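You operate a simulated robot arm through the tools that you are given. There is no shell and no other tool. Be economical: measure what you need, move in short steps, check, and stop when the job is done.

You are at the controls of a simulated robot arm. One attempt, no reset.

TASK
Put the bracket on the top of the small bench away on the middle shelf under the dock rack. Then take the tray on the middle shelf under the dock rack and put it away on the shelf under the charger. Then switch the white switch on the far left bench off. Then put the grey tub on the top of the far left bench away on the top of the square table. Then fetch the motor marked "52" from the top of the far left bench and set it on the middle shelf under the dock rack. Then count the yellow joiners on the top of the far left bench, then put as many of the steel weights from the top of the far left bench on the fourth shelf from the bottom of the ready rack. The order counts. Set down upright: bracket, grey tub, motor, steel weight.

The check looks at the end state, three seconds after you hand in, the way a careful person would. Anything else that was tipped, shoved, dropped, spilled or broken makes it a failure.

THE ROBOT
A 7-joint arm with a three-finger gripper on a trunk, on a base that drives. Base frame: it is fixed to the floor where the robot stands at the start and does not move with it; the origin is under the middle of the robot, x ahead of it, y to its left, z up; the surface under the hand at the start is at about z = 880. Readings come in mm, degrees, newtons and seconds.
Its first joint turns from -166.0 to 166.0 degrees. Places, roughly: bracket (7x5x6 cm) [600, 0, 900]; fourth shelf of the ready rack [-2400, 2700, 1400]; grey tub [0, -2000, 1000]; middle shelf under the dock rack [700, -900, 400]; motor [-250, -2000, 1000]; shelf under the charger [700, 1400, 500]; steel weight [-1250, -1750, 1000]; top of the square table [-3200, 1100, 800]; tray (39x20x6 cm) [700, -1200, 500]; white switch on the far left bench [100, -1600, 800]; yellow joiner (4x4x6 cm) [-500, -1800, 900]. Payload 2.69 kg.
The tool frame sits at the grasp point between the pads (the TCP): z along the fingers, y along the line on which they close. The tips reach 29 mm beyond it. The gripper opens to 120 mm. The gripper's body begins 78 mm behind the TCP.
Orientation is that of the tool frame in the base frame, as a unit quaternion [w, x, y, z]. With the fingers straight down and closing along the base's y, the tool's x points along the base's -x, its y along +y and its z along -z.

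THE INTERFACE
- The arm moves only by the tool send_rows. Its argument "motion" is a list of rows, each a list of 3 entries, a list of its own where there are three numbers: the shift along the tool's x, y, z in mm, then the turn, a rotation vector about the tool's x, y, z in degrees, then the opening in per cent of the stroke, from 0 (shut) to 100 (fully open). In form: [[[x, y, z], [wx, wy, wz], fingers], ...]. A call has 1 to 8 rows; each row is the pose to reach, as a shift and turn from the pose commanded when the call began, along the tool's axes at that moment. Rows are played at 5 a second. More than 50 mm and 8.6 degrees between two rows, or a gripper value outside its range, and nothing of the call is played. A pose out of reach is approached as far as the arm can. The call stops where the force on the tool passes 40 N (or 10 N more than at its start, if that is more) or the arm is blocked; 0.2 s more then pass. The fingers move at their own pace and stop on an object; they squeeze with about 23 N. The grip force told is the motor's: it shows also when the fingers shut on nothing. Time passes only in rows, and 0.2 s behind the last, so rows that repeat a pose let the fingers close. The reply holds the time, the measured pose of the TCP, the force on the tool along the base axes, the opening and the grip force, in the units named above and with some noise, with the torque about the TCP (base axes, N m) and any sound that the robot's microphone picked up.
- Cameras (640 x 400 px; columns grow to the right, rows downward): "scene" is now at [311.9, 141.5, 1340.4]; the picture's right is [-0.63, -0.78, 0.00], its down [-0.49, 0.40, -0.78] and it looks along [0.60, -0.49, -0.63] (base axes); focal length 255 px, centre (320, 200). "wrist" rides on the gripper at [63, 0, -104] in the tool frame; the picture's right is [0.00, 1.00, 0.00], its down [-0.83, 0.00, -0.56] and it looks along [-0.56, 0.00, 0.83] (tool axes); focal length 275 px, centre (320, 200).
- camera(camera): a new picture of that camera. The clock stands still meanwhile.
- lift_body(by): slides the trunk up (or, below 0, down) by that many mm; the arm and the scene camera ride with it, the base frame stays. It gives what a move gives, with no picture.
- drive_base(legs): drives the robot by 1 to 6 legs, each [ahead, left, turn to the left] in mm, mm and degrees, along the robot's own axes; the way and the turn of a leg run together, so that a leg with both is an arc; at most 1500 mm and 180 degrees a leg. The arm and the cameras ride along, it lands a little off, and it stops where it bumps. It gives what a move gives.
- turn_head(pan, tilt): turns the head with the scene camera to pan (to the left, within 143 degrees either way) and tilt (down, from -29 to 69), counted from straight ahead of the robot. It gives what a move gives.
- measure_at(camera, pixels): for up to 12 pixels [column, row] of the newest picture of that camera ("zoom" is the newest enlarged one), the place [x, y, z] in the base frame of the surface seen there, good to about 2 mm, but the place of the scene camera against the robot may be out by one fixed shift of up to 12 mm in any direction. The clock stands still meanwhile.
- zoom(camera, box): a new picture of the part [left, top, right, bottom] of that camera's present view, enlarged. The clock stands still meanwhile.
- job_done(): hands the job in; it is judged then, once.

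Work in short steps. Measure before you move; look again where a grasp or a placing could have gone wrong, and mend it. You have 131 turns and 152 pictures in all, those below and enlarged ones among them. Open the gripper and draw the arm clear of the work before you hand the job in, unless the task says otherwise.

The tools are called as name(argument=value, ...) on one line, values as JSON. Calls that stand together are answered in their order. send_rows: Moves the arm, as the interface text tells. Its arguments: {"type":"object","properties":{"motion":{"type":"array"}},"required":["motion"]} The other tools are called the same way: lift_body (by) slides the trunk up or down; drive_base (legs) drives the base; turn_head (pan, tilt) turns the head that bears the scene camera; camera (camera) takes a picture; measure_at (camera, pixels) gives the place of the surface under pixels of a picture; zoom (camera, box) takes an enlarged picture of a part of a camera's view; job_done () hands the job in.

At the start:

```text
time: 0.0
ee_pos: [581.0, -73.5, 1139.3]
tool_rot: [0.0, 0.0, 1.0, 0.0]
force: [-1.1, -0.6, 0.2]
moment: [-0.02, -0.02, 0.0]
opening: 120.0
grip_force: 0.0
trunk travel left (down, up): [-325.0, 261.0]
robot x, y, heading: [-3.1, 1.6, 0.0]
head pan, tilt: [-38.8, 39.2]
```

scene: 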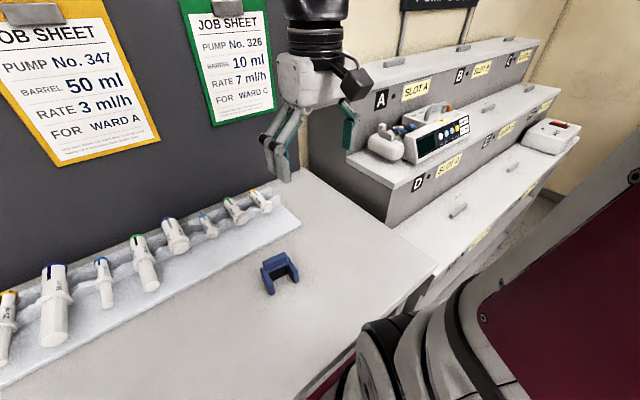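
wrist: 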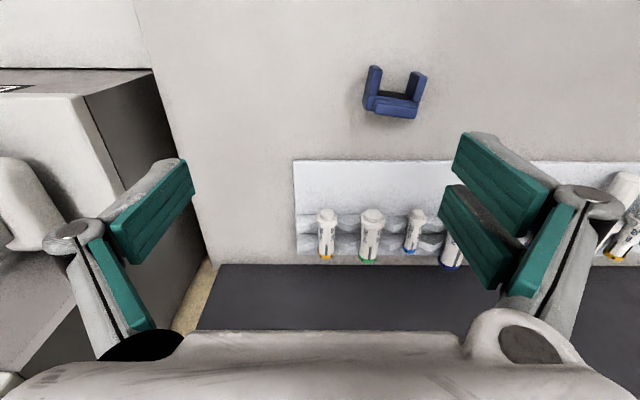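

The blue bracket is at about (279,272) in the scene view. I measure it and the rack surfaces, and look closer.

measure_at(camera="scene", pixels=[[268, 262], [291, 258], [274, 293], [296, 281], [279, 265], [283, 285], [340, 260], [450, 210], [510, 170], [400, 180], [480, 240], [540, 140]])

zoom(camera="scene", box=[230, 230, 330, 310])

zoom(camera="wrist", box=[340, 50, 450, 130])

measure_at(camera="wrist", pixels=[[376, 67], [418, 74], [366, 108], [414, 118], [395, 95], [395, 105], [330, 100]])

```text
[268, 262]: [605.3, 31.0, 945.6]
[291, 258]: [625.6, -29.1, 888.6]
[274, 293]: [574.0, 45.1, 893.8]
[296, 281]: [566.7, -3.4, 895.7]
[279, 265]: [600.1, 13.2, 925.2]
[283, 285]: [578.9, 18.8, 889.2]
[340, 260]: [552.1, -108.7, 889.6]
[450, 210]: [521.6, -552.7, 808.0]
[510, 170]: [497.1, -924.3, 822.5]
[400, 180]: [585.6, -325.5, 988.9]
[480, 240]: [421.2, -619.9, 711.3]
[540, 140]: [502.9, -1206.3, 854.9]
```

```text
5.00 times, centred on (280, 270) of scene
```

zoom: 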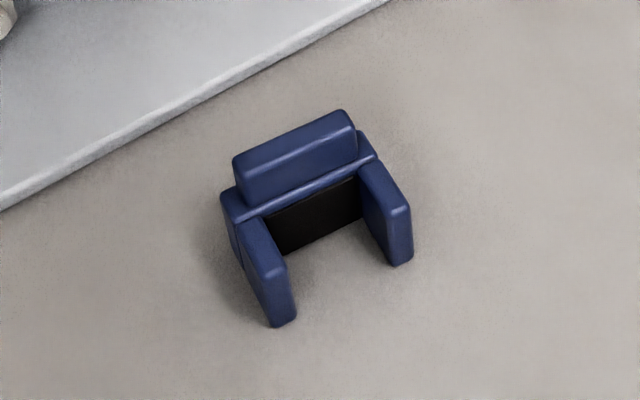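

```text
5.00 times, centred on (395, 90) of wrist
```

zoom: 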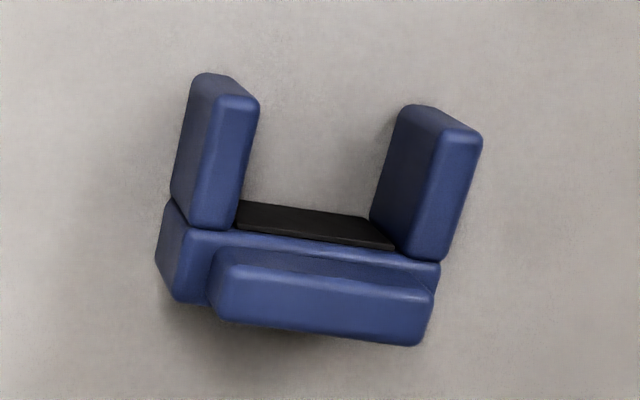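

```text
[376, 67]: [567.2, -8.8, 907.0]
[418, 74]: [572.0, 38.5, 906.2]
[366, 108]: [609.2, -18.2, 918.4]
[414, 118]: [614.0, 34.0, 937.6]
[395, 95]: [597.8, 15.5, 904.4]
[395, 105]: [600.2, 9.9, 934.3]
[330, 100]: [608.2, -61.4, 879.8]
```

The bracket's back block with a ridge on top (z≈940) faces +x, its arms face -x. Before grasping I look around to understand the places; first the dock rack and its lower shelves.

turn_head(pan=-80, tilt=35)

camera(camera="scene")

turn_head(pan=-135, tilt=25)

camera(camera="scene")

turn_head(pan=60, tilt=25)

camera(camera="scene")

turn_head(pan=140, tilt=15)

camera(camera="scene")

```text
time: 1.1
ee_pos: [582.5, -73.4, 1139.4]
tool_rot: [0.0, 0.0, 1.0, -0.001]
force: [0.0, 2.1, 1.1]
moment: [-0.02, 0.01, 0.03]
opening: 120.0
grip_force: 0.0
trunk travel left (down, up): [-325.0, 261.0]
robot x, y, heading: [-0.7, -2.0, -0.1]
head pan, tilt: [-80.0, 35.0]
```

```text
147 pictures are left
```

scene: 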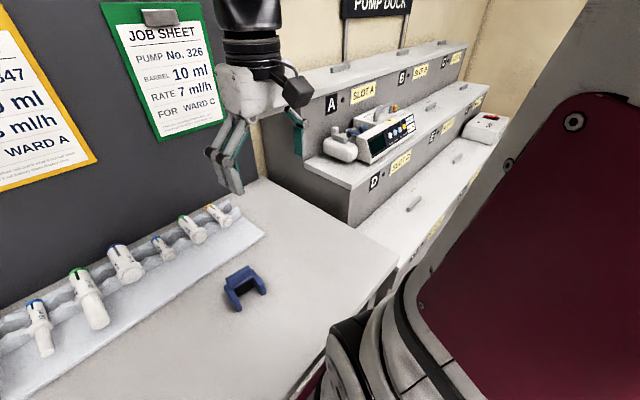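

```text
time: 2.3
ee_pos: [580.8, -73.0, 1139.0]
tool_rot: [-0.001, 0.0, 1.0, 0.0]
force: [-0.4, -1.5, -0.3]
moment: [0.03, 0.0, 0.0]
opening: 120.3
grip_force: 0.0
trunk travel left (down, up): [-325.0, 261.0]
robot x, y, heading: [-0.3, 1.6, -0.1]
head pan, tilt: [-135.0, 25.0]
```

```text
146 pictures are left
```

scene: 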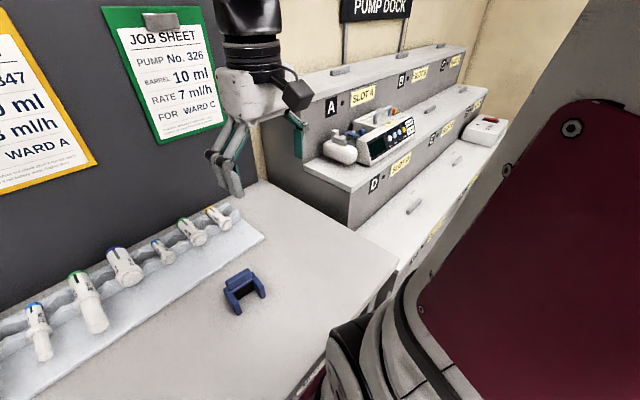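

```text
time: 5.2
ee_pos: [581.6, -72.5, 1138.9]
tool_rot: [0.0, 0.0, 1.0, 0.0]
force: [0.3, 0.4, 0.2]
moment: [-0.02, 0.03, -0.02]
opening: 120.0
grip_force: 0.1
trunk travel left (down, up): [-325.0, 261.0]
robot x, y, heading: [-1.8, -2.0, -0.4]
head pan, tilt: [60.0, 25.0]
```

```text
145 pictures are left
```

scene: 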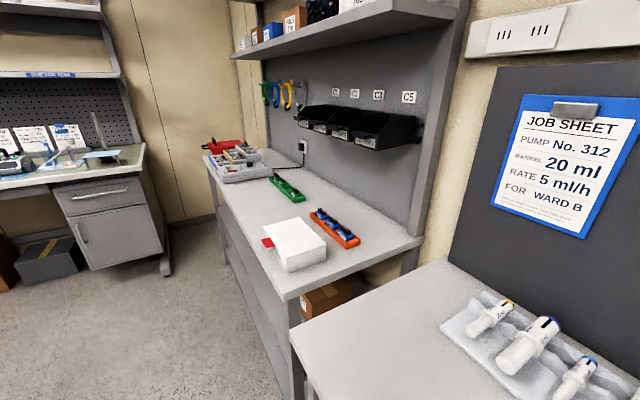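

```text
time: 6.7
ee_pos: [581.2, -74.0, 1139.5]
tool_rot: [0.0, 0.0, 1.0, 0.0]
force: [0.6, 0.5, -0.5]
moment: [0.0, 0.0, 0.0]
opening: 120.2
grip_force: 0.2
trunk travel left (down, up): [-325.0, 261.0]
robot x, y, heading: [-2.3, 0.3, 0.1]
head pan, tilt: [140.0, 15.0]
```

```text
144 pictures are left
```

scene: 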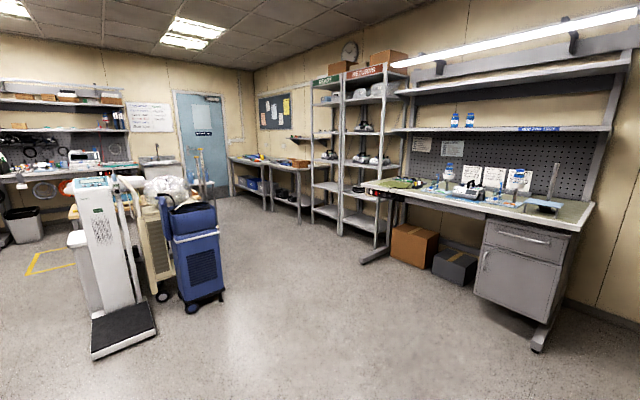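

The pictures at pan -80 and -135 look identical and hardly turned; at 140 the room's rear (ready rack, carts) is seen. I turn right again to check.

turn_head(pan=-70, tilt=25)

camera(camera="scene")

measure_at(camera="scene", pixels=[[320, 200], [560, 200], [500, 300], [240, 290]])

```text
time: 9.8
ee_pos: [581.0, -73.1, 1138.2]
tool_rot: [-0.002, 0.0, 1.0, -0.001]
force: [-1.0, -0.3, -0.6]
moment: [-0.02, 0.01, -0.01]
opening: 120.1
grip_force: 0.1
trunk travel left (down, up): [-325.0, 261.0]
robot x, y, heading: [-0.4, 1.0, -0.1]
head pan, tilt: [-70.0, 25.0]
```

```text
143 pictures are left
```

scene: 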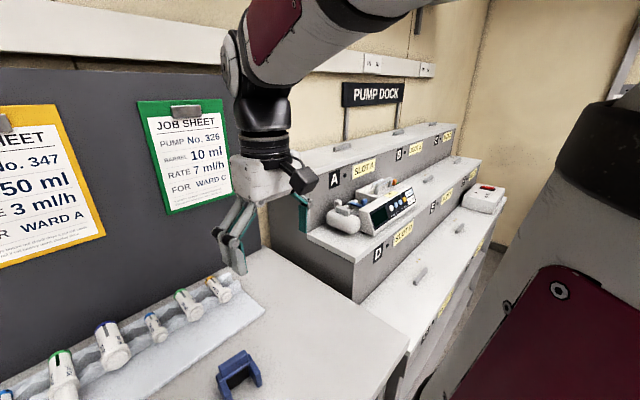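

```text
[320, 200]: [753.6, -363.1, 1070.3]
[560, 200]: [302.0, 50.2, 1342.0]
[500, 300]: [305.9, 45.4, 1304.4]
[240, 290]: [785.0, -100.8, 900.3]
```

The head seems blocked by the arm when looking right. I back away 500 mm, slide right along the rack, and look at its lower shelves.

drive_base(legs=[[-500, 0, 0], [0, -700, 0]])

turn_head(pan=-25, tilt=40)

camera(camera="scene")

```text
time: 16.1
ee_pos: [79.7, -776.9, 1139.4]
tool_rot: [0.0, 0.004, 1.0, 0.001]
force: [0.0, -0.2, 0.5]
moment: [0.01, 0.01, 0.0]
opening: 120.1
grip_force: 0.0
trunk travel left (down, up): [-325.0, 261.0]
robot x, y, heading: [-499.6, -700.6, -0.5]
head pan, tilt: [-70.0, 25.0]
```

```text
time: 17.3
ee_pos: [80.9, -777.0, 1138.6]
tool_rot: [0.0, 0.003, 1.0, -0.001]
force: [0.3, -0.6, -0.6]
moment: [0.0, 0.01, -0.01]
opening: 119.8
grip_force: 0.0
trunk travel left (down, up): [-325.0, 261.0]
robot x, y, heading: [-507.1, -699.5, -0.3]
head pan, tilt: [-25.0, 40.0]
```

```text
142 pictures are left
```

scene: 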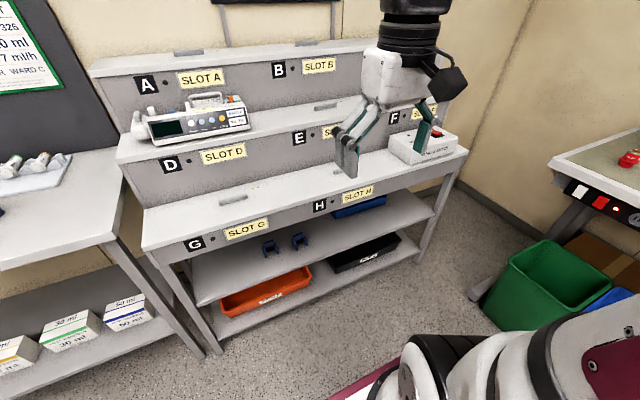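

The middle shelf (about (300,250)) holds two blue brackets and a blue tray at (358,207). I zoom and measure.

zoom(camera="scene", box=[180, 170, 450, 320])

measure_at(camera="scene", pixels=[[230, 285], [330, 255], [420, 215], [300, 240], [270, 247], [330, 215], [385, 203], [356, 214], [215, 245], [415, 190], [240, 255], [580, 170]])

```text
2.37 times, centred on (315, 245) of scene
```

zoom: 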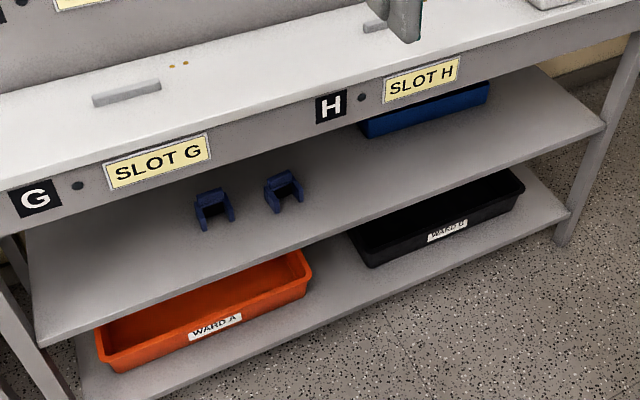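

```text
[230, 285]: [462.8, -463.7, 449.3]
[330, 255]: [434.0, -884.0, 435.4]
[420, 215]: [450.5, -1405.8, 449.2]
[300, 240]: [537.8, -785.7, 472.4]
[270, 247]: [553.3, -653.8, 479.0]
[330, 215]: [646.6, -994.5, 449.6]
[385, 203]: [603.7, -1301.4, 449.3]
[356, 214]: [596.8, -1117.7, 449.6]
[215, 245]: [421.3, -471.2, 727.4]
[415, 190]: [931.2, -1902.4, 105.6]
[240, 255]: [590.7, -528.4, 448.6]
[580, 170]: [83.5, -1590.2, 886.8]
```

Shelf top is about z=440 with the opening up to ~690 and front edge x≈435. I'll use a 45° tilted tool for both pick and place; tilt now in free space, then drive back to the bench.

send_rows(motion=[[[-15, 0, 0], [0, -7.5, 0], 100], [[-30, 0, 0], [0, -15, 0], 100], [[-45, 0, 0], [0, -22.5, 0], 100], [[-60, 0, 0], [0, -30, 0], 100], [[-80, 0, 0], [0, -37.5, 0], 100], [[-100, 0, 0], [0, -45, 0], 100]])

drive_base(legs=[[0, 700, 0], [370, 0, 0]])

camera(camera="wrist")

turn_head(pan=0, tilt=45)

camera(camera="scene")

```text
time: 18.7
ee_pos: [179.8, -777.6, 1140.6]
tool_rot: [0.383, 0.003, 0.924, -0.001]
force: [-0.4, 0.3, 0.9]
moment: [-0.01, 0.07, 0.0]
opening: 119.6
grip_force: 0.1
trunk travel left (down, up): [-325.0, 261.0]
robot x, y, heading: [-503.3, -702.4, -0.4]
head pan, tilt: [-25.0, 40.0]
```

```text
time: 24.4
ee_pos: [557.0, -81.4, 1140.1]
tool_rot: [0.382, 0.001, 0.924, 0.0]
force: [0.3, -0.4, 0.7]
moment: [-0.03, -0.03, -0.02]
opening: 119.9
grip_force: 0.1
trunk travel left (down, up): [-325.0, 261.0]
robot x, y, heading: [-125.3, -4.6, -0.2]
head pan, tilt: [-25.0, 40.0]
```

```text
140 pictures are left
```

wrist: 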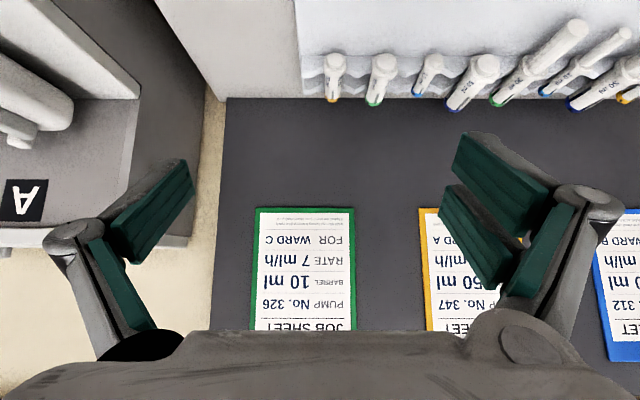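

```text
time: 25.3
ee_pos: [556.1, -80.9, 1139.4]
tool_rot: [0.383, 0.001, 0.924, 0.0]
force: [0.0, -0.1, 0.0]
moment: [-0.02, 0.03, 0.01]
opening: 120.1
grip_force: 0.2
trunk travel left (down, up): [-325.0, 261.0]
robot x, y, heading: [-127.4, -3.7, -0.2]
head pan, tilt: [0.0, 45.0]
```

```text
139 pictures are left
```

scene: 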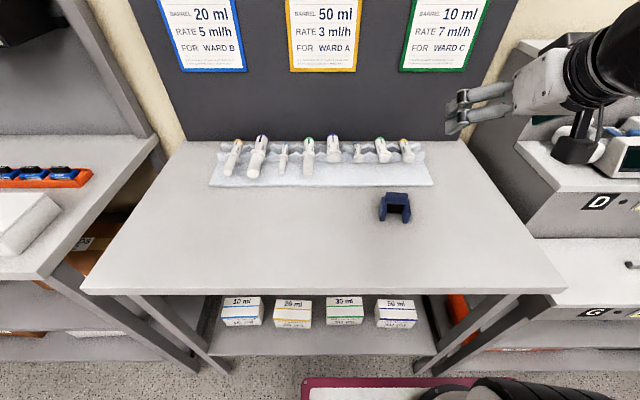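

The bracket is at (395,207). Zoom in and measure its corners.

zoom(camera="scene", box=[355, 182, 435, 232])

```text
8.00 times, centred on (395, 207) of scene
```

zoom: 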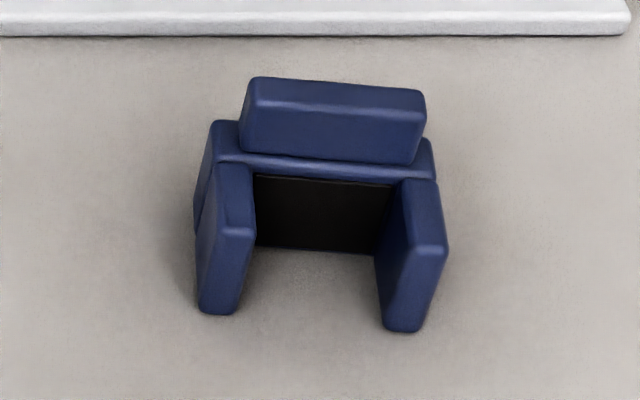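

measure_at(camera="zoom", pixels=[[243, 120], [418, 130], [205, 235], [440, 260], [216, 170], [432, 185], [330, 95], [223, 127], [217, 280], [405, 300], [320, 330], [325, 210]])

```text
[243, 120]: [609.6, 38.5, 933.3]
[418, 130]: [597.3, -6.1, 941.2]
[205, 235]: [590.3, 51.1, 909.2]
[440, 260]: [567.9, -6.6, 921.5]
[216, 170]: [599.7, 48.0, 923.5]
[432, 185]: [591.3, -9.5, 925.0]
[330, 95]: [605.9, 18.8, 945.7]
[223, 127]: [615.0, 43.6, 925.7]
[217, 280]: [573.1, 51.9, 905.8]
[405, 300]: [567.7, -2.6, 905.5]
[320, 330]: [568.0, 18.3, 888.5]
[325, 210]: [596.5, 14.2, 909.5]
```

Bracket spans y≈-11..52 in scene (bias about +8, +9 in y, z against wrist), yaw ≈ -9°. I move to a pre-grasp 110 mm back along the tilted tool axis, and check with the wrist camera.

send_rows(motion=[[[28, 21, 14], [1.3, 0, 1.3], 100], [[56, 42, 29], [2.6, 0, 2.6], 100], [[84, 63, 43], [3.8, 0, 3.8], 100], [[111, 84, 58], [5.1, 0, 5.1], 100], [[139, 105, 72], [6.36, 0, 6.36], 100], [[139, 105, 72], [6.36, 0, 6.36], 100]])

camera(camera="wrist")

```text
time: 26.7
ee_pos: [569.2, 38.6, 1031.4]
tool_rot: [0.369, 0.087, 0.925, -0.021]
force: [-0.7, 0.9, -0.2]
moment: [0.03, 0.02, 0.0]
opening: 119.8
grip_force: 0.0
out of reach, approached as far as the arm can: row 2, 3, 4, 5, 6
trunk travel left (down, up): [-325.0, 261.0]
robot x, y, heading: [-125.1, -8.9, -0.5]
head pan, tilt: [0.0, 45.0]
```

```text
137 pictures are left
```

wrist: 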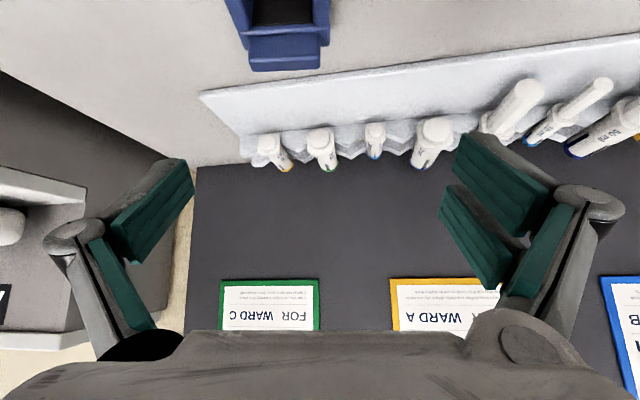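

Out of reach since the tilted wrist came too close to the robot. I back the base 170 mm and lower the trunk 80 mm, then look where the TCP is.

drive_base(legs=[[-170, 0, 0]])

lift_body(by=-60)

send_rows(motion=[[[0, 0, 0], [0, 0, 0], 100]])

camera(camera="wrist")

```text
time: 28.2
ee_pos: [397.4, 42.3, 1030.2]
tool_rot: [0.37, 0.084, 0.925, -0.023]
force: [0.2, -1.1, 0.1]
moment: [0.01, 0.0, -0.02]
opening: 120.1
grip_force: 0.0
trunk travel left (down, up): [-325.0, 261.0]
robot x, y, heading: [-298.8, 0.0, -0.3]
head pan, tilt: [0.0, 45.0]
```

```text
time: 29.2
ee_pos: [418.6, 41.4, 971.2]
tool_rot: [0.367, 0.085, 0.926, -0.022]
force: [0.0, 0.0, -0.4]
moment: [-0.02, -0.02, 0.03]
opening: 119.9
grip_force: 0.1
trunk travel left (down, up): [-265.0, 321.0]
robot x, y, heading: [-296.9, -2.5, -0.2]
head pan, tilt: [0.0, 45.0]
```

```text
time: 29.6
ee_pos: [418.6, 41.7, 971.6]
tool_rot: [0.366, 0.086, 0.926, -0.022]
force: [0.1, -0.5, -0.7]
moment: [0.01, 0.04, -0.01]
opening: 119.8
grip_force: 0.0
trunk travel left (down, up): [-265.0, 321.0]
robot x, y, heading: [-295.9, -7.1, 0.1]
head pan, tilt: [0.0, 45.0]
```

```text
136 pictures are left
```

wrist: 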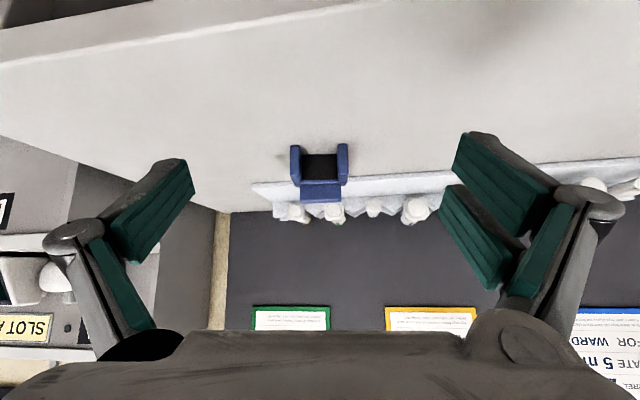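

Now measure the bracket in the wrist picture (around (320,175)).

zoom(camera="wrist", box=[270, 130, 370, 210])

measure_at(camera="wrist", pixels=[[296, 152], [343, 150], [294, 182], [346, 180], [320, 165], [303, 192], [338, 190], [320, 193], [320, 140]])

```text
5.00 times, centred on (320, 170) of wrist
```

zoom: 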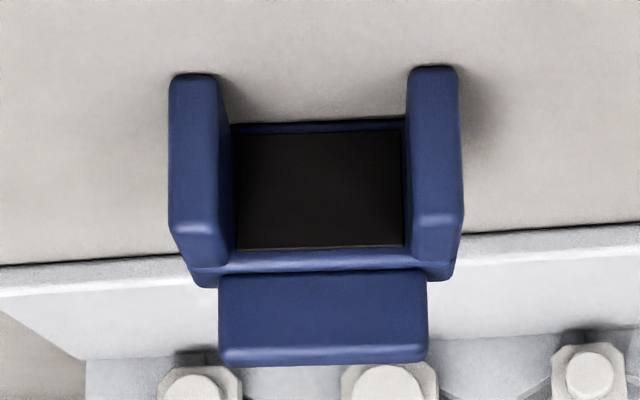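

```text
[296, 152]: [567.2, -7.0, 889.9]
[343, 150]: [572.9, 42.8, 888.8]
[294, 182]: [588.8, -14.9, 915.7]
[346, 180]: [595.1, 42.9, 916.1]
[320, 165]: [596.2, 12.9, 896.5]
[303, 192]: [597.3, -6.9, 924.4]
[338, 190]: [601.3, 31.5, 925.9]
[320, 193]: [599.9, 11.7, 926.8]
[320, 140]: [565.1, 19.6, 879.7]
```

Bracket centre ≈(588,13.5), top of arms z≈916, yaw ≈6°. I go forward to the pre-grasp and then down the tool axis.

send_rows(motion=[[[-27, 0, 26], [-0.8, 0, -0.9], 100], [[-55, 0, 51], [-1.6, 0, -1.8], 100], [[-82, -0.4, 77], [-2.4, 0, -2.6], 100], [[-82, -0.5, 105], [-2.4, 0, -2.6], 100], [[-82, -0.6, 130], [-2.4, 0, -2.6], 100], [[-82, -0.7, 156], [-2.4, 0, -2.6], 100], [[-82, -0.7, 156], [-2.4, 0, -2.6], 100]])

camera(camera="wrist")

```text
time: 31.2
ee_pos: [584.2, 13.0, 915.2]
tool_rot: [0.37, 0.057, 0.927, -0.013]
force: [0.4, 0.1, 0.3]
moment: [0.01, -0.03, 0.0]
opening: 119.9
grip_force: 0.0
trunk travel left (down, up): [-265.0, 321.0]
robot x, y, heading: [-297.1, -6.4, -0.0]
head pan, tilt: [0.0, 45.0]
```

```text
134 pictures are left
```

wrist: 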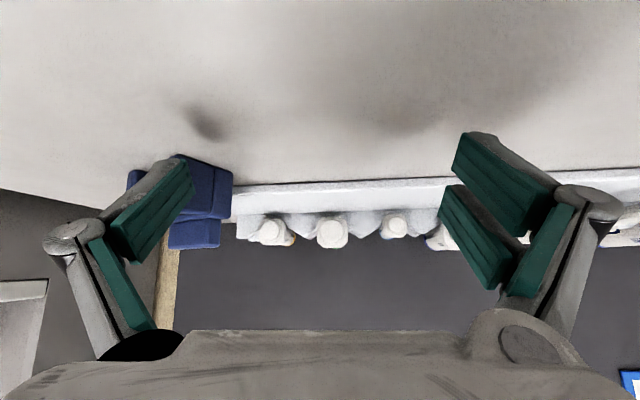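

The bracket now appears near the left finger (200,190), not centred. I measure it and look from the scene camera.

measure_at(camera="wrist", pixels=[[215, 180], [210, 205], [195, 235], [190, 180], [460, 150], [330, 150]])

zoom(camera="scene", box=[280, 150, 480, 290])

```text
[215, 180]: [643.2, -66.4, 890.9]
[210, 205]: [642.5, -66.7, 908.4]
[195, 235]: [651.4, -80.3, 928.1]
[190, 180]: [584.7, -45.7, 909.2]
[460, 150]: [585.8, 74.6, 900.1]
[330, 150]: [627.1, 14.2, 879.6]
```

```text
2.86 times, centred on (380, 220) of scene
```

zoom: 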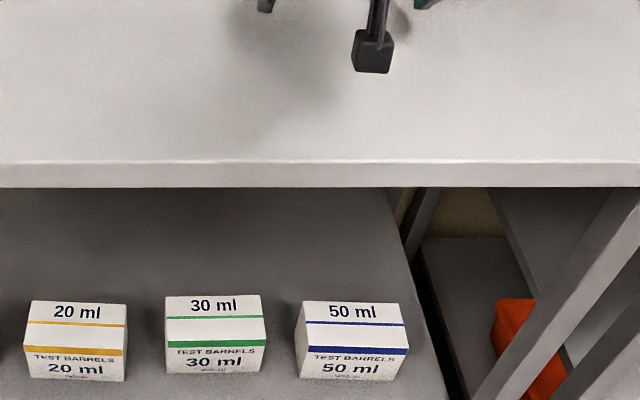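

The bracket was evidently shoved to about (640,-70). Zoom to see its attitude before backing off.

zoom(camera="wrist", box=[100, 130, 260, 260])

```text
3.08 times, centred on (180, 195) of wrist
```

zoom: 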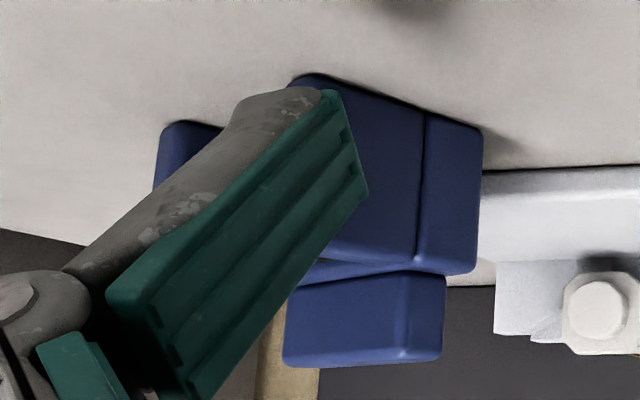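

Bracket is upright, next to the left finger. I back straight off along the tool axis in small rows and re-look.

send_rows(motion=[[[0, 0, -20], [0, 0, 0], 100], [[0, 0, -50], [0, 0, 0], 100], [[0, 0, -90], [0, 0, 0], 100], [[0, 0, -130], [0, 0, 0], 100], [[0, 0, -130], [0, 0, 0], 100]])

camera(camera="wrist")

camera(camera="scene")

```text
time: 32.6
ee_pos: [480.0, -122.2, 1009.0]
tool_rot: [0.361, 0.203, 0.907, -0.072]
force: [-0.2, 0.0, -0.3]
moment: [-0.01, -0.02, -0.03]
opening: 119.8
grip_force: 0.0
trunk travel left (down, up): [-265.0, 321.0]
robot x, y, heading: [-296.1, -1.8, -0.4]
head pan, tilt: [0.0, 45.0]
stopped in row 5: the arm was blocked; the commanded pose is now the measured one
```

```text
131 pictures are left
```

wrist: 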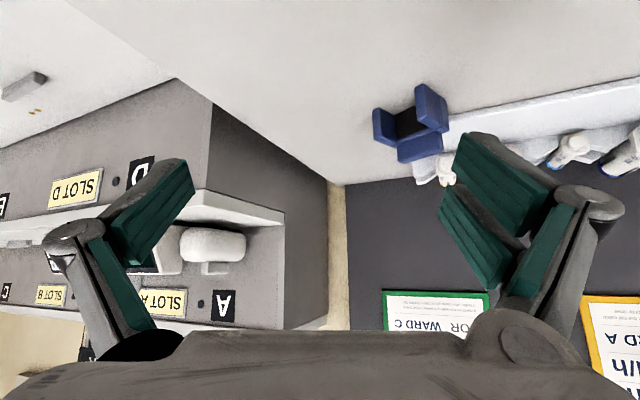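

```text
130 pictures are left
```

scene: 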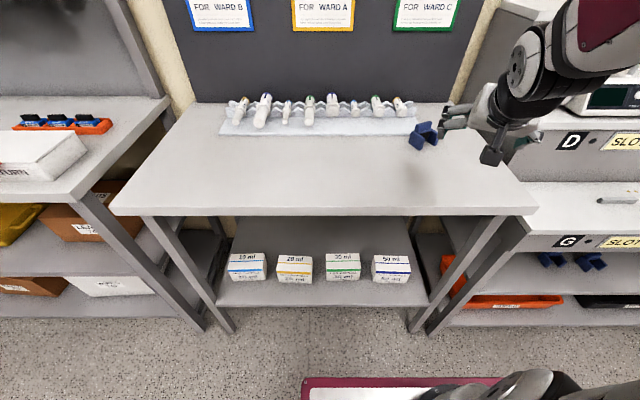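

The arm got blocked and swung sideways (the elbow likely hits the head when working left of centre), which explains the shove. I'll keep targets well to the right of the robot's centreline. Measure the bracket's new pose.

zoom(camera="wrist", box=[350, 70, 470, 170])

measure_at(camera="wrist", pixels=[[378, 113], [417, 90], [385, 137], [444, 122], [400, 152], [440, 145], [420, 148], [406, 122], [360, 100], [460, 118]])

```text
4.00 times, centred on (410, 120) of wrist
```

zoom: 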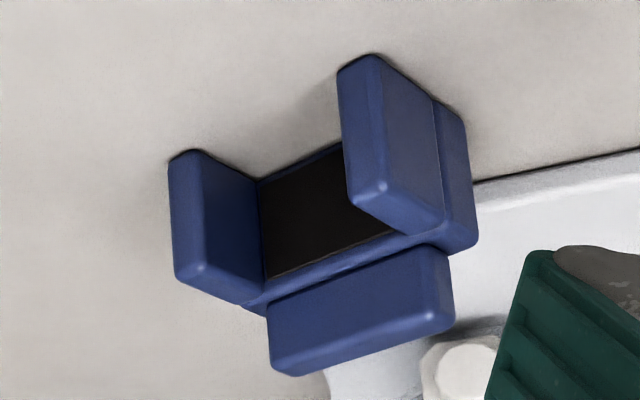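

```text
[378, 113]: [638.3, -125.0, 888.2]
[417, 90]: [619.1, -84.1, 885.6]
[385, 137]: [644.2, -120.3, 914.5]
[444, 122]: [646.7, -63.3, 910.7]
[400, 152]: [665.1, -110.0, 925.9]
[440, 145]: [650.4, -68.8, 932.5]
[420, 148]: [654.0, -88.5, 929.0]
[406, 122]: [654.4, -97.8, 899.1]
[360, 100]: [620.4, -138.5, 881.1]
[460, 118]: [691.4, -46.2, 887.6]
```

Bracket now at about (648,-94), yaw ≈ +22°. I back the base off, straighten the tool's yaw, and check the pose.

drive_base(legs=[[-250, 0, 0]])

send_rows(motion=[[[0, 0, 0], [-4.35, 0.1, -4.6], 100], [[0, 0, 0], [-8.7, 0.2, -9.2], 100], [[0, 0, 0], [-13, 0.3, -13.9], 100], [[0, 0, 0], [-17.4, 0.4, -18.5], 100], [[0, 0, 0], [-17.4, 0.4, -18.5], 100]])

```text
time: 34.4
ee_pos: [231.4, -122.1, 1009.0]
tool_rot: [0.361, 0.203, 0.907, -0.072]
force: [0.3, -0.1, 0.0]
moment: [0.01, 0.0, 0.01]
opening: 120.1
grip_force: 0.0
trunk travel left (down, up): [-265.0, 321.0]
robot x, y, heading: [-542.3, -6.8, -0.3]
head pan, tilt: [0.0, 45.0]
```

```text
time: 35.6
ee_pos: [230.7, -120.8, 1009.9]
tool_rot: [0.369, -0.001, 0.929, 0.01]
force: [0.2, -0.5, 0.4]
moment: [-0.01, 0.01, 0.01]
opening: 120.0
grip_force: 0.1
trunk travel left (down, up): [-265.0, 321.0]
robot x, y, heading: [-546.7, -0.8, -0.2]
head pan, tilt: [0.0, 45.0]
```

Tool is straight at robot-frame (774,-118,1010). Now I place the robot at about (-184,-303), heading 22°, so that the bracket lies straight in front of the tool.

drive_base(legs=[[0, -300, 0], [0, 0, 22], [334, -135, 0]])

camera(camera="wrist")

```text
time: 40.7
ee_pos: [577.4, -121.6, 1009.1]
tool_rot: [0.36, -0.18, 0.912, 0.08]
force: [0.5, 0.6, -0.7]
moment: [0.06, 0.02, -0.02]
opening: 120.0
grip_force: 0.1
trunk travel left (down, up): [-265.0, 321.0]
robot x, y, heading: [-184.5, -303.1, 21.6]
head pan, tilt: [0.0, 45.0]
```

```text
128 pictures are left
```

wrist: 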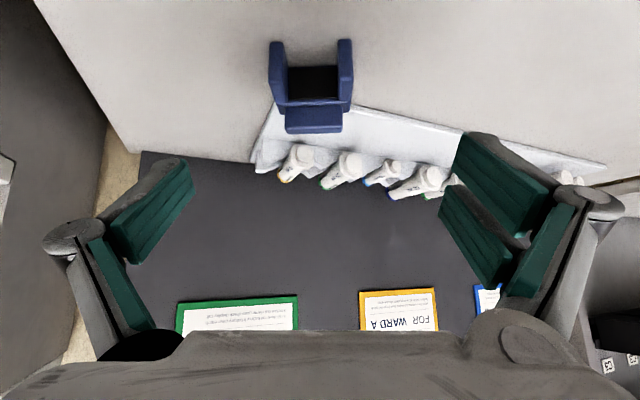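

Nicely aligned; bracket centred at column ~312. Measure precisely.

measure_at(camera="wrist", pixels=[[275, 60], [346, 57], [281, 98], [344, 98], [290, 120], [338, 118], [313, 85], [313, 110]])

```text
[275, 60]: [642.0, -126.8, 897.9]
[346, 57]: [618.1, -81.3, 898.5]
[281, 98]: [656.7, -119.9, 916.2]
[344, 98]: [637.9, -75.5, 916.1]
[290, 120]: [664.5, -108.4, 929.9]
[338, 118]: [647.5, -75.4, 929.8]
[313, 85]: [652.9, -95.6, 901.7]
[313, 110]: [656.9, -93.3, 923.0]
```

Target TCP (643,-99,913): tool shift (15.4,-6,117). I go halfway first and check the tracking.

send_rows(motion=[[[8, -3, 15], [0, 0, 0], 100], [[15.4, -6, 30], [0, 0, 0], 100], [[15.4, -6, 55], [0, 0, 0], 100], [[15.4, -6, 55], [0, 0, 0], 100]])

camera(camera="wrist")

```text
time: 41.7
ee_pos: [604.0, -116.8, 958.1]
tool_rot: [0.36, -0.179, 0.912, 0.08]
force: [0.3, -0.2, 0.1]
moment: [0.01, -0.01, 0.0]
opening: 120.0
grip_force: 0.1
trunk travel left (down, up): [-265.0, 321.0]
robot x, y, heading: [-187.0, -299.7, 21.7]
head pan, tilt: [0.0, 45.0]
```

```text
127 pictures are left
```

wrist: 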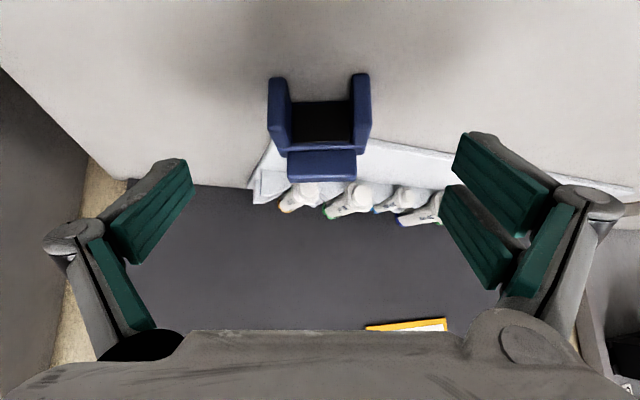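

Tracking is good and the bracket is centred (col 320). Advance the remaining 62 mm, then close.

send_rows(motion=[[[0, 0, 31], [0, 0, 0], 100], [[0, 0, 61], [0, 0, 0], 100], [[0, 0, 61], [0, 0, 0], 100]])

camera(camera="wrist")

send_rows(motion=[[[0, 0, 0], [0, 0, 0], 50], [[0, 0, 0], [0, 0, 0], 25], [[0, 0, 0], [0, 0, 0], 25], [[0, 0, 0], [0, 0, 0], 25]])

camera(camera="wrist")

```text
time: 42.5
ee_pos: [642.6, -99.9, 913.5]
tool_rot: [0.359, -0.179, 0.913, 0.08]
force: [-0.2, 0.1, 0.0]
moment: [0.03, 0.01, 0.0]
opening: 119.9
grip_force: 0.1
trunk travel left (down, up): [-265.0, 321.0]
robot x, y, heading: [-184.7, -308.8, 21.4]
head pan, tilt: [0.0, 45.0]
```

```text
126 pictures are left
```

wrist: 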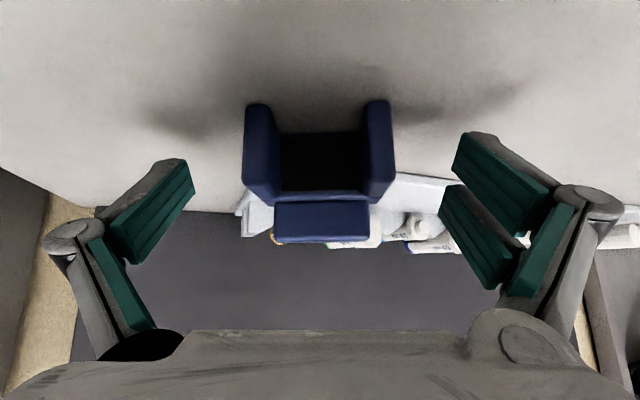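

```text
time: 43.5
ee_pos: [643.0, -98.3, 914.8]
tool_rot: [0.36, -0.179, 0.912, 0.079]
force: [1.6, -0.9, 3.5]
moment: [-0.14, -0.14, -0.01]
opening: 62.3
grip_force: 22.9
trunk travel left (down, up): [-265.0, 321.0]
robot x, y, heading: [-187.6, -299.9, 22.2]
head pan, tilt: [0.0, 45.0]
```

```text
125 pictures are left
```

wrist: 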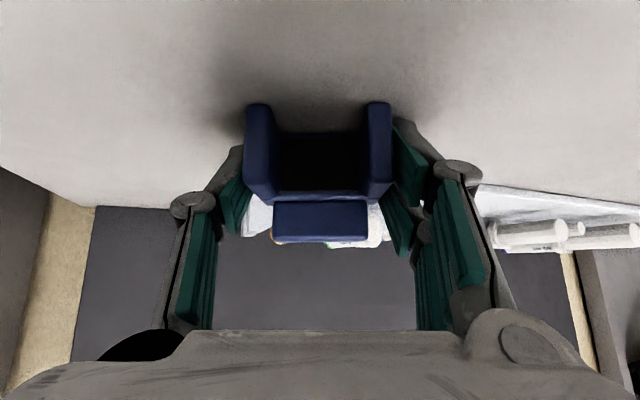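

Gripped at 62 mm. Lift with the trunk, back off, turn to heading 0 and slide right in front of the rack.

lift_body(by=80)

drive_base(legs=[[-450, 0, 0], [0, 0, -22], [0, -310, 0]])

lift_body(by=-325)

turn_head(pan=-10, tilt=30)

camera(camera="scene")

camera(camera="wrist")

```text
time: 44.7
ee_pos: [640.9, -99.1, 993.3]
tool_rot: [0.359, -0.179, 0.912, 0.079]
force: [0.9, -0.2, -1.8]
moment: [-0.02, 0.02, 0.0]
opening: 61.9
grip_force: 23.0
trunk travel left (down, up): [-345.0, 241.0]
robot x, y, heading: [-185.8, -302.0, 21.6]
head pan, tilt: [0.0, 45.0]
```

```text
time: 50.3
ee_pos: [242.2, -897.9, 994.6]
tool_rot: [0.368, -0.003, 0.93, 0.01]
force: [-0.3, -0.4, -0.8]
moment: [-0.03, -0.03, 0.01]
opening: 61.8
grip_force: 22.9
trunk travel left (down, up): [-345.0, 241.0]
robot x, y, heading: [-601.6, -782.6, -0.0]
head pan, tilt: [0.0, 45.0]
```

```text
time: 53.5
ee_pos: [241.1, -899.3, 668.0]
tool_rot: [0.368, -0.003, 0.93, 0.01]
force: [0.6, 0.1, -1.0]
moment: [-0.01, 0.02, 0.01]
opening: 61.7
grip_force: 23.2
trunk travel left (down, up): [-20.0, 566.0]
robot x, y, heading: [-602.5, -777.4, 0.1]
head pan, tilt: [0.0, 45.0]
```

```text
time: 54.2
ee_pos: [241.3, -898.9, 667.9]
tool_rot: [0.368, -0.004, 0.93, 0.01]
force: [-0.3, 0.0, -2.3]
moment: [-0.01, 0.05, -0.02]
opening: 61.7
grip_force: 22.7
trunk travel left (down, up): [-20.0, 566.0]
robot x, y, heading: [-604.9, -780.2, -0.0]
head pan, tilt: [-10.0, 30.0]
```

```text
124 pictures are left
```

scene: 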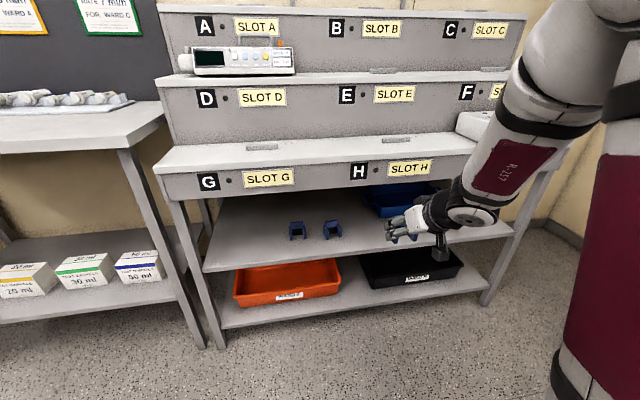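

```text
123 pictures are left
```

wrist: 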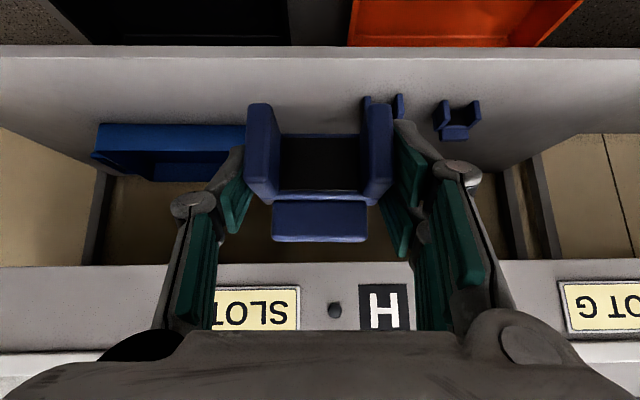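

Measure shelf height, apron underside, neighbours and the tray with the wrist camera.

measure_at(camera="wrist", pixels=[[300, 90], [120, 95], [300, 60], [398, 110], [460, 130], [225, 140], [97, 140], [240, 128], [170, 170], [300, 270], [600, 80], [230, 72]])

measure_at(camera="scene", pixels=[[260, 190], [210, 262], [470, 235], [360, 185], [400, 190], [430, 185], [250, 225], [290, 255], [370, 212], [340, 180]])

zoom(camera="scene", box=[280, 170, 480, 290])

```text
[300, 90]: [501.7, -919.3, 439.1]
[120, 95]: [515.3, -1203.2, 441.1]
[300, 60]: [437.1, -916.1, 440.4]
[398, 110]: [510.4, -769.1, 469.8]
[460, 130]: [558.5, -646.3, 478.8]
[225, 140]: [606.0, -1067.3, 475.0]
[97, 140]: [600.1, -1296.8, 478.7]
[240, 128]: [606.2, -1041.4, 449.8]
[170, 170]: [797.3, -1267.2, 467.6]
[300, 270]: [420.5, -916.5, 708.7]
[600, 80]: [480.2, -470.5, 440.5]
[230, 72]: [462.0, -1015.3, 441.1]
```

```text
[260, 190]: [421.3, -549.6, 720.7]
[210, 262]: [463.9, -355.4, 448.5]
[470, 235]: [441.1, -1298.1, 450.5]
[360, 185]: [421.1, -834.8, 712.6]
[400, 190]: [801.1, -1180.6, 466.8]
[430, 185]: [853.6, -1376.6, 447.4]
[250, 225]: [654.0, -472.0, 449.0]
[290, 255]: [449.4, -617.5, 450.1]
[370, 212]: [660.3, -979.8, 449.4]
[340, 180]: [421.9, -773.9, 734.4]
```

```text
3.20 times, centred on (380, 230) of scene
```

zoom: 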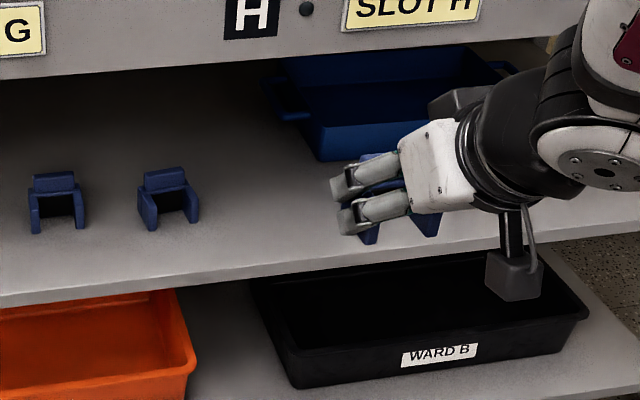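

Shelf at z=440, front edge x≈430. I lower the arm to z≈500 in front of the rack, shift right a bit, then check before driving in.

send_rows(motion=[[[29, -0.7, 31], [0, 0, 0], 25], [[58, -1.4, 61], [0, 0, 0], 25], [[87, -2, 92], [0, 0, 0], 25], [[115, -2.7, 122], [0, 0, 0], 25], [[115, -2.7, 122], [0, 0, 0], 25]])

drive_base(legs=[[0, -15, 0], [150, 0, 0]])

camera(camera="scene")

camera(camera="wrist")

```text
time: 55.4
ee_pos: [241.8, -897.7, 501.4]
tool_rot: [0.368, -0.004, 0.93, 0.01]
force: [-1.0, 0.3, -2.0]
moment: [0.0, 0.03, 0.01]
opening: 62.1
grip_force: 22.9
trunk travel left (down, up): [-20.0, 566.0]
robot x, y, heading: [-602.7, -779.9, 0.1]
head pan, tilt: [-10.0, 30.0]
```

```text
time: 57.2
ee_pos: [393.6, -913.0, 500.7]
tool_rot: [0.368, -0.005, 0.93, 0.011]
force: [0.3, 0.3, -0.9]
moment: [0.01, 0.05, -0.04]
opening: 61.8
grip_force: 22.8
trunk travel left (down, up): [-20.0, 566.0]
robot x, y, heading: [-451.5, -789.9, -0.0]
head pan, tilt: [-10.0, 30.0]
```

```text
121 pictures are left
```

scene: 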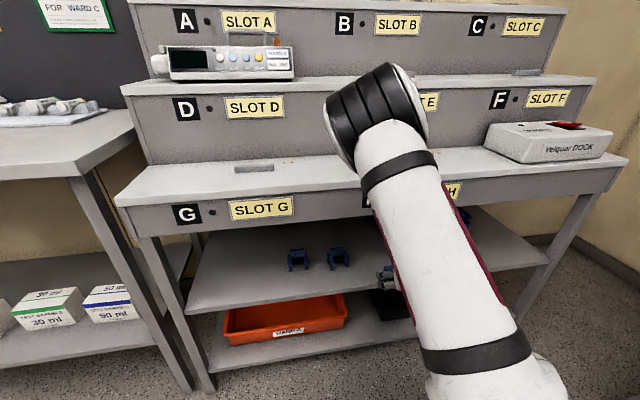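

```text
120 pictures are left
```

wrist: 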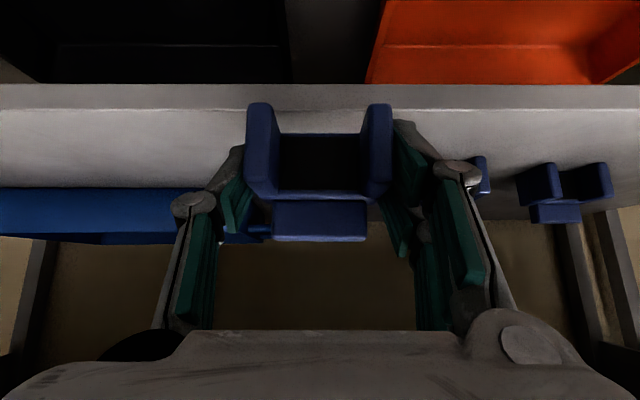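

The elbow shows at (380,110), possibly near the rack; I measure its position before driving further.

measure_at(camera="scene", pixels=[[380, 110], [340, 110], [410, 100], [400, 180], [440, 280], [480, 360], [395, 280], [350, 150]])

```text
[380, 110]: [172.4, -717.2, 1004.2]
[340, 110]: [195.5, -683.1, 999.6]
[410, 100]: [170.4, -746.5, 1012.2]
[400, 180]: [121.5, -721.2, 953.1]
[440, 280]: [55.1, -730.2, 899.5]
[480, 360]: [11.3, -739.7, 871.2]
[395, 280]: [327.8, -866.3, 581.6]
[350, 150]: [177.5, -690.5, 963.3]
```

Elbow at x≈200, z≈1000; the wrist stays in front of the apron (x=421) after 85 mm more. Drive in 45 then 40 mm and check.

drive_base(legs=[[45, 0, 0]])

camera(camera="scene")

measure_at(camera="scene", pixels=[[380, 240], [370, 210], [400, 270], [376, 225], [390, 250]])

```text
time: 58.1
ee_pos: [441.4, -912.1, 501.2]
tool_rot: [0.369, -0.005, 0.929, 0.011]
force: [-0.7, 0.2, -1.2]
moment: [0.01, 0.01, 0.01]
opening: 62.1
grip_force: 23.0
trunk travel left (down, up): [-20.0, 566.0]
robot x, y, heading: [-407.8, -792.9, 0.2]
head pan, tilt: [-10.0, 30.0]
```

```text
119 pictures are left
```

scene: 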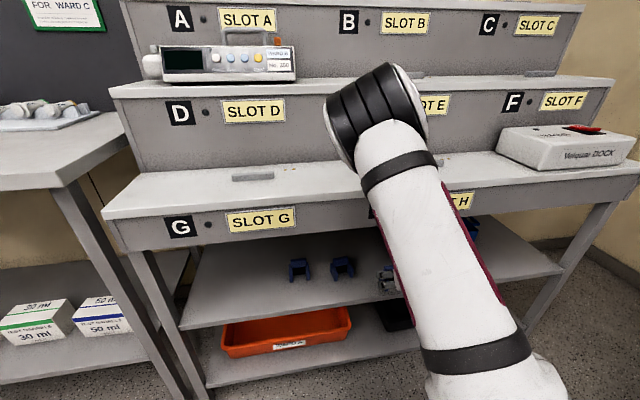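

```text
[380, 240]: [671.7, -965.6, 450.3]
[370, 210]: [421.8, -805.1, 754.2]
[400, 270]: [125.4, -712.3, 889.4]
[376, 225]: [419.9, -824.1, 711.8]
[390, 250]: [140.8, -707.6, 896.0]
```

Clear so far. Drive the last 40 mm, then lower the arm 22 mm to near the shelf.

drive_base(legs=[[40, 0, 0]])

send_rows(motion=[[[8, 0, 8], [0, 0, 0], 25], [[14, 0, 15], [0, 0, 0], 25], [[14, 0, 15], [0, 0, 0], 25]])

camera(camera="wrist")

```text
time: 59.0
ee_pos: [478.8, -912.4, 500.9]
tool_rot: [0.367, -0.003, 0.93, 0.01]
force: [-0.3, 0.4, -1.8]
moment: [-0.02, 0.05, 0.02]
opening: 61.9
grip_force: 22.9
trunk travel left (down, up): [-20.0, 566.0]
robot x, y, heading: [-363.0, -801.5, -0.1]
head pan, tilt: [-10.0, 30.0]
```

```text
time: 59.8
ee_pos: [478.9, -911.7, 480.2]
tool_rot: [0.368, -0.005, 0.93, 0.012]
force: [0.2, -0.2, -1.2]
moment: [0.01, 0.03, -0.05]
opening: 61.7
grip_force: 23.5
trunk travel left (down, up): [-20.0, 566.0]
robot x, y, heading: [-369.5, -794.2, 0.0]
head pan, tilt: [-10.0, 30.0]
```

```text
118 pictures are left
```

wrist: 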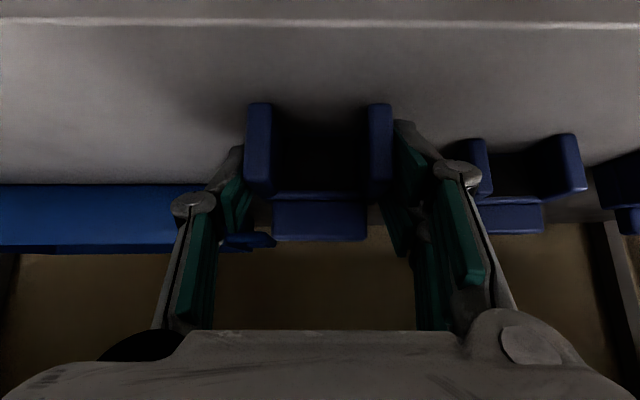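

Lower another ~5 mm to touch, watching force; check neighbour clearance.

send_rows(motion=[[[1.5, 0, 1.5], [0, 0, 0], 25], [[2.8, 0, 2.9], [0, 0, 0], 25], [[4, 0, 4.2], [0, 0, 0], 25]])

measure_at(camera="wrist", pixels=[[487, 160], [490, 210], [460, 172], [260, 240], [380, 150], [258, 150]])

```text
time: 60.6
ee_pos: [478.9, -910.7, 474.9]
tool_rot: [0.368, -0.004, 0.93, 0.01]
force: [-1.2, 0.3, 0.7]
moment: [-0.06, -0.04, -0.03]
opening: 61.9
grip_force: 23.1
trunk travel left (down, up): [-20.0, 566.0]
robot x, y, heading: [-366.1, -797.6, -0.2]
head pan, tilt: [-10.0, 30.0]
```

```text
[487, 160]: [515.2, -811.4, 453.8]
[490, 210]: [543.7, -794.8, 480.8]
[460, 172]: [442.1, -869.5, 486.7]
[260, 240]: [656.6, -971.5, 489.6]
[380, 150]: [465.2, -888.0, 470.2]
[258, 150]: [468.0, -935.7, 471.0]
```

Contact made (weight gone). Open to ~84 mm and withdraw along the tool axis slightly, then check.

send_rows(motion=[[[0, 0, 0], [0, 0, 0], 60], [[0, 0, 0], [0, 0, 0], 70], [[0, 0, 0], [0, 0, 0], 70], [[0, 0, -20], [0, 0, 0], 70], [[0, 0, -45], [0, 0, 0], 70], [[0, 0, -45], [0, 0, 0], 70]])

camera(camera="wrist")

```text
time: 62.0
ee_pos: [449.1, -913.4, 507.4]
tool_rot: [0.368, -0.004, 0.93, 0.011]
force: [-0.3, 0.0, -0.5]
moment: [0.01, -0.01, -0.02]
opening: 84.0
grip_force: 0.0
trunk travel left (down, up): [-20.0, 566.0]
robot x, y, heading: [-369.8, -792.4, -0.2]
head pan, tilt: [-10.0, 30.0]
```

```text
117 pictures are left
```

wrist: 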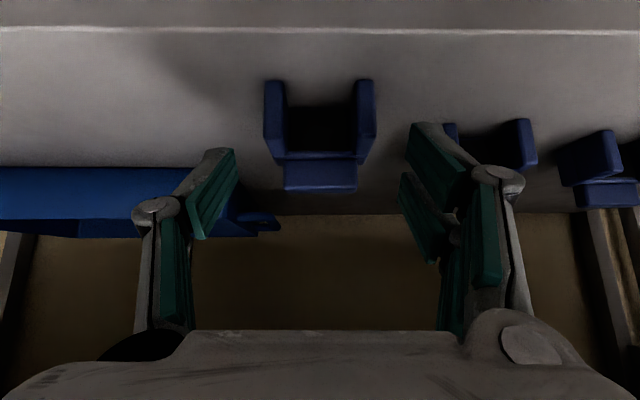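

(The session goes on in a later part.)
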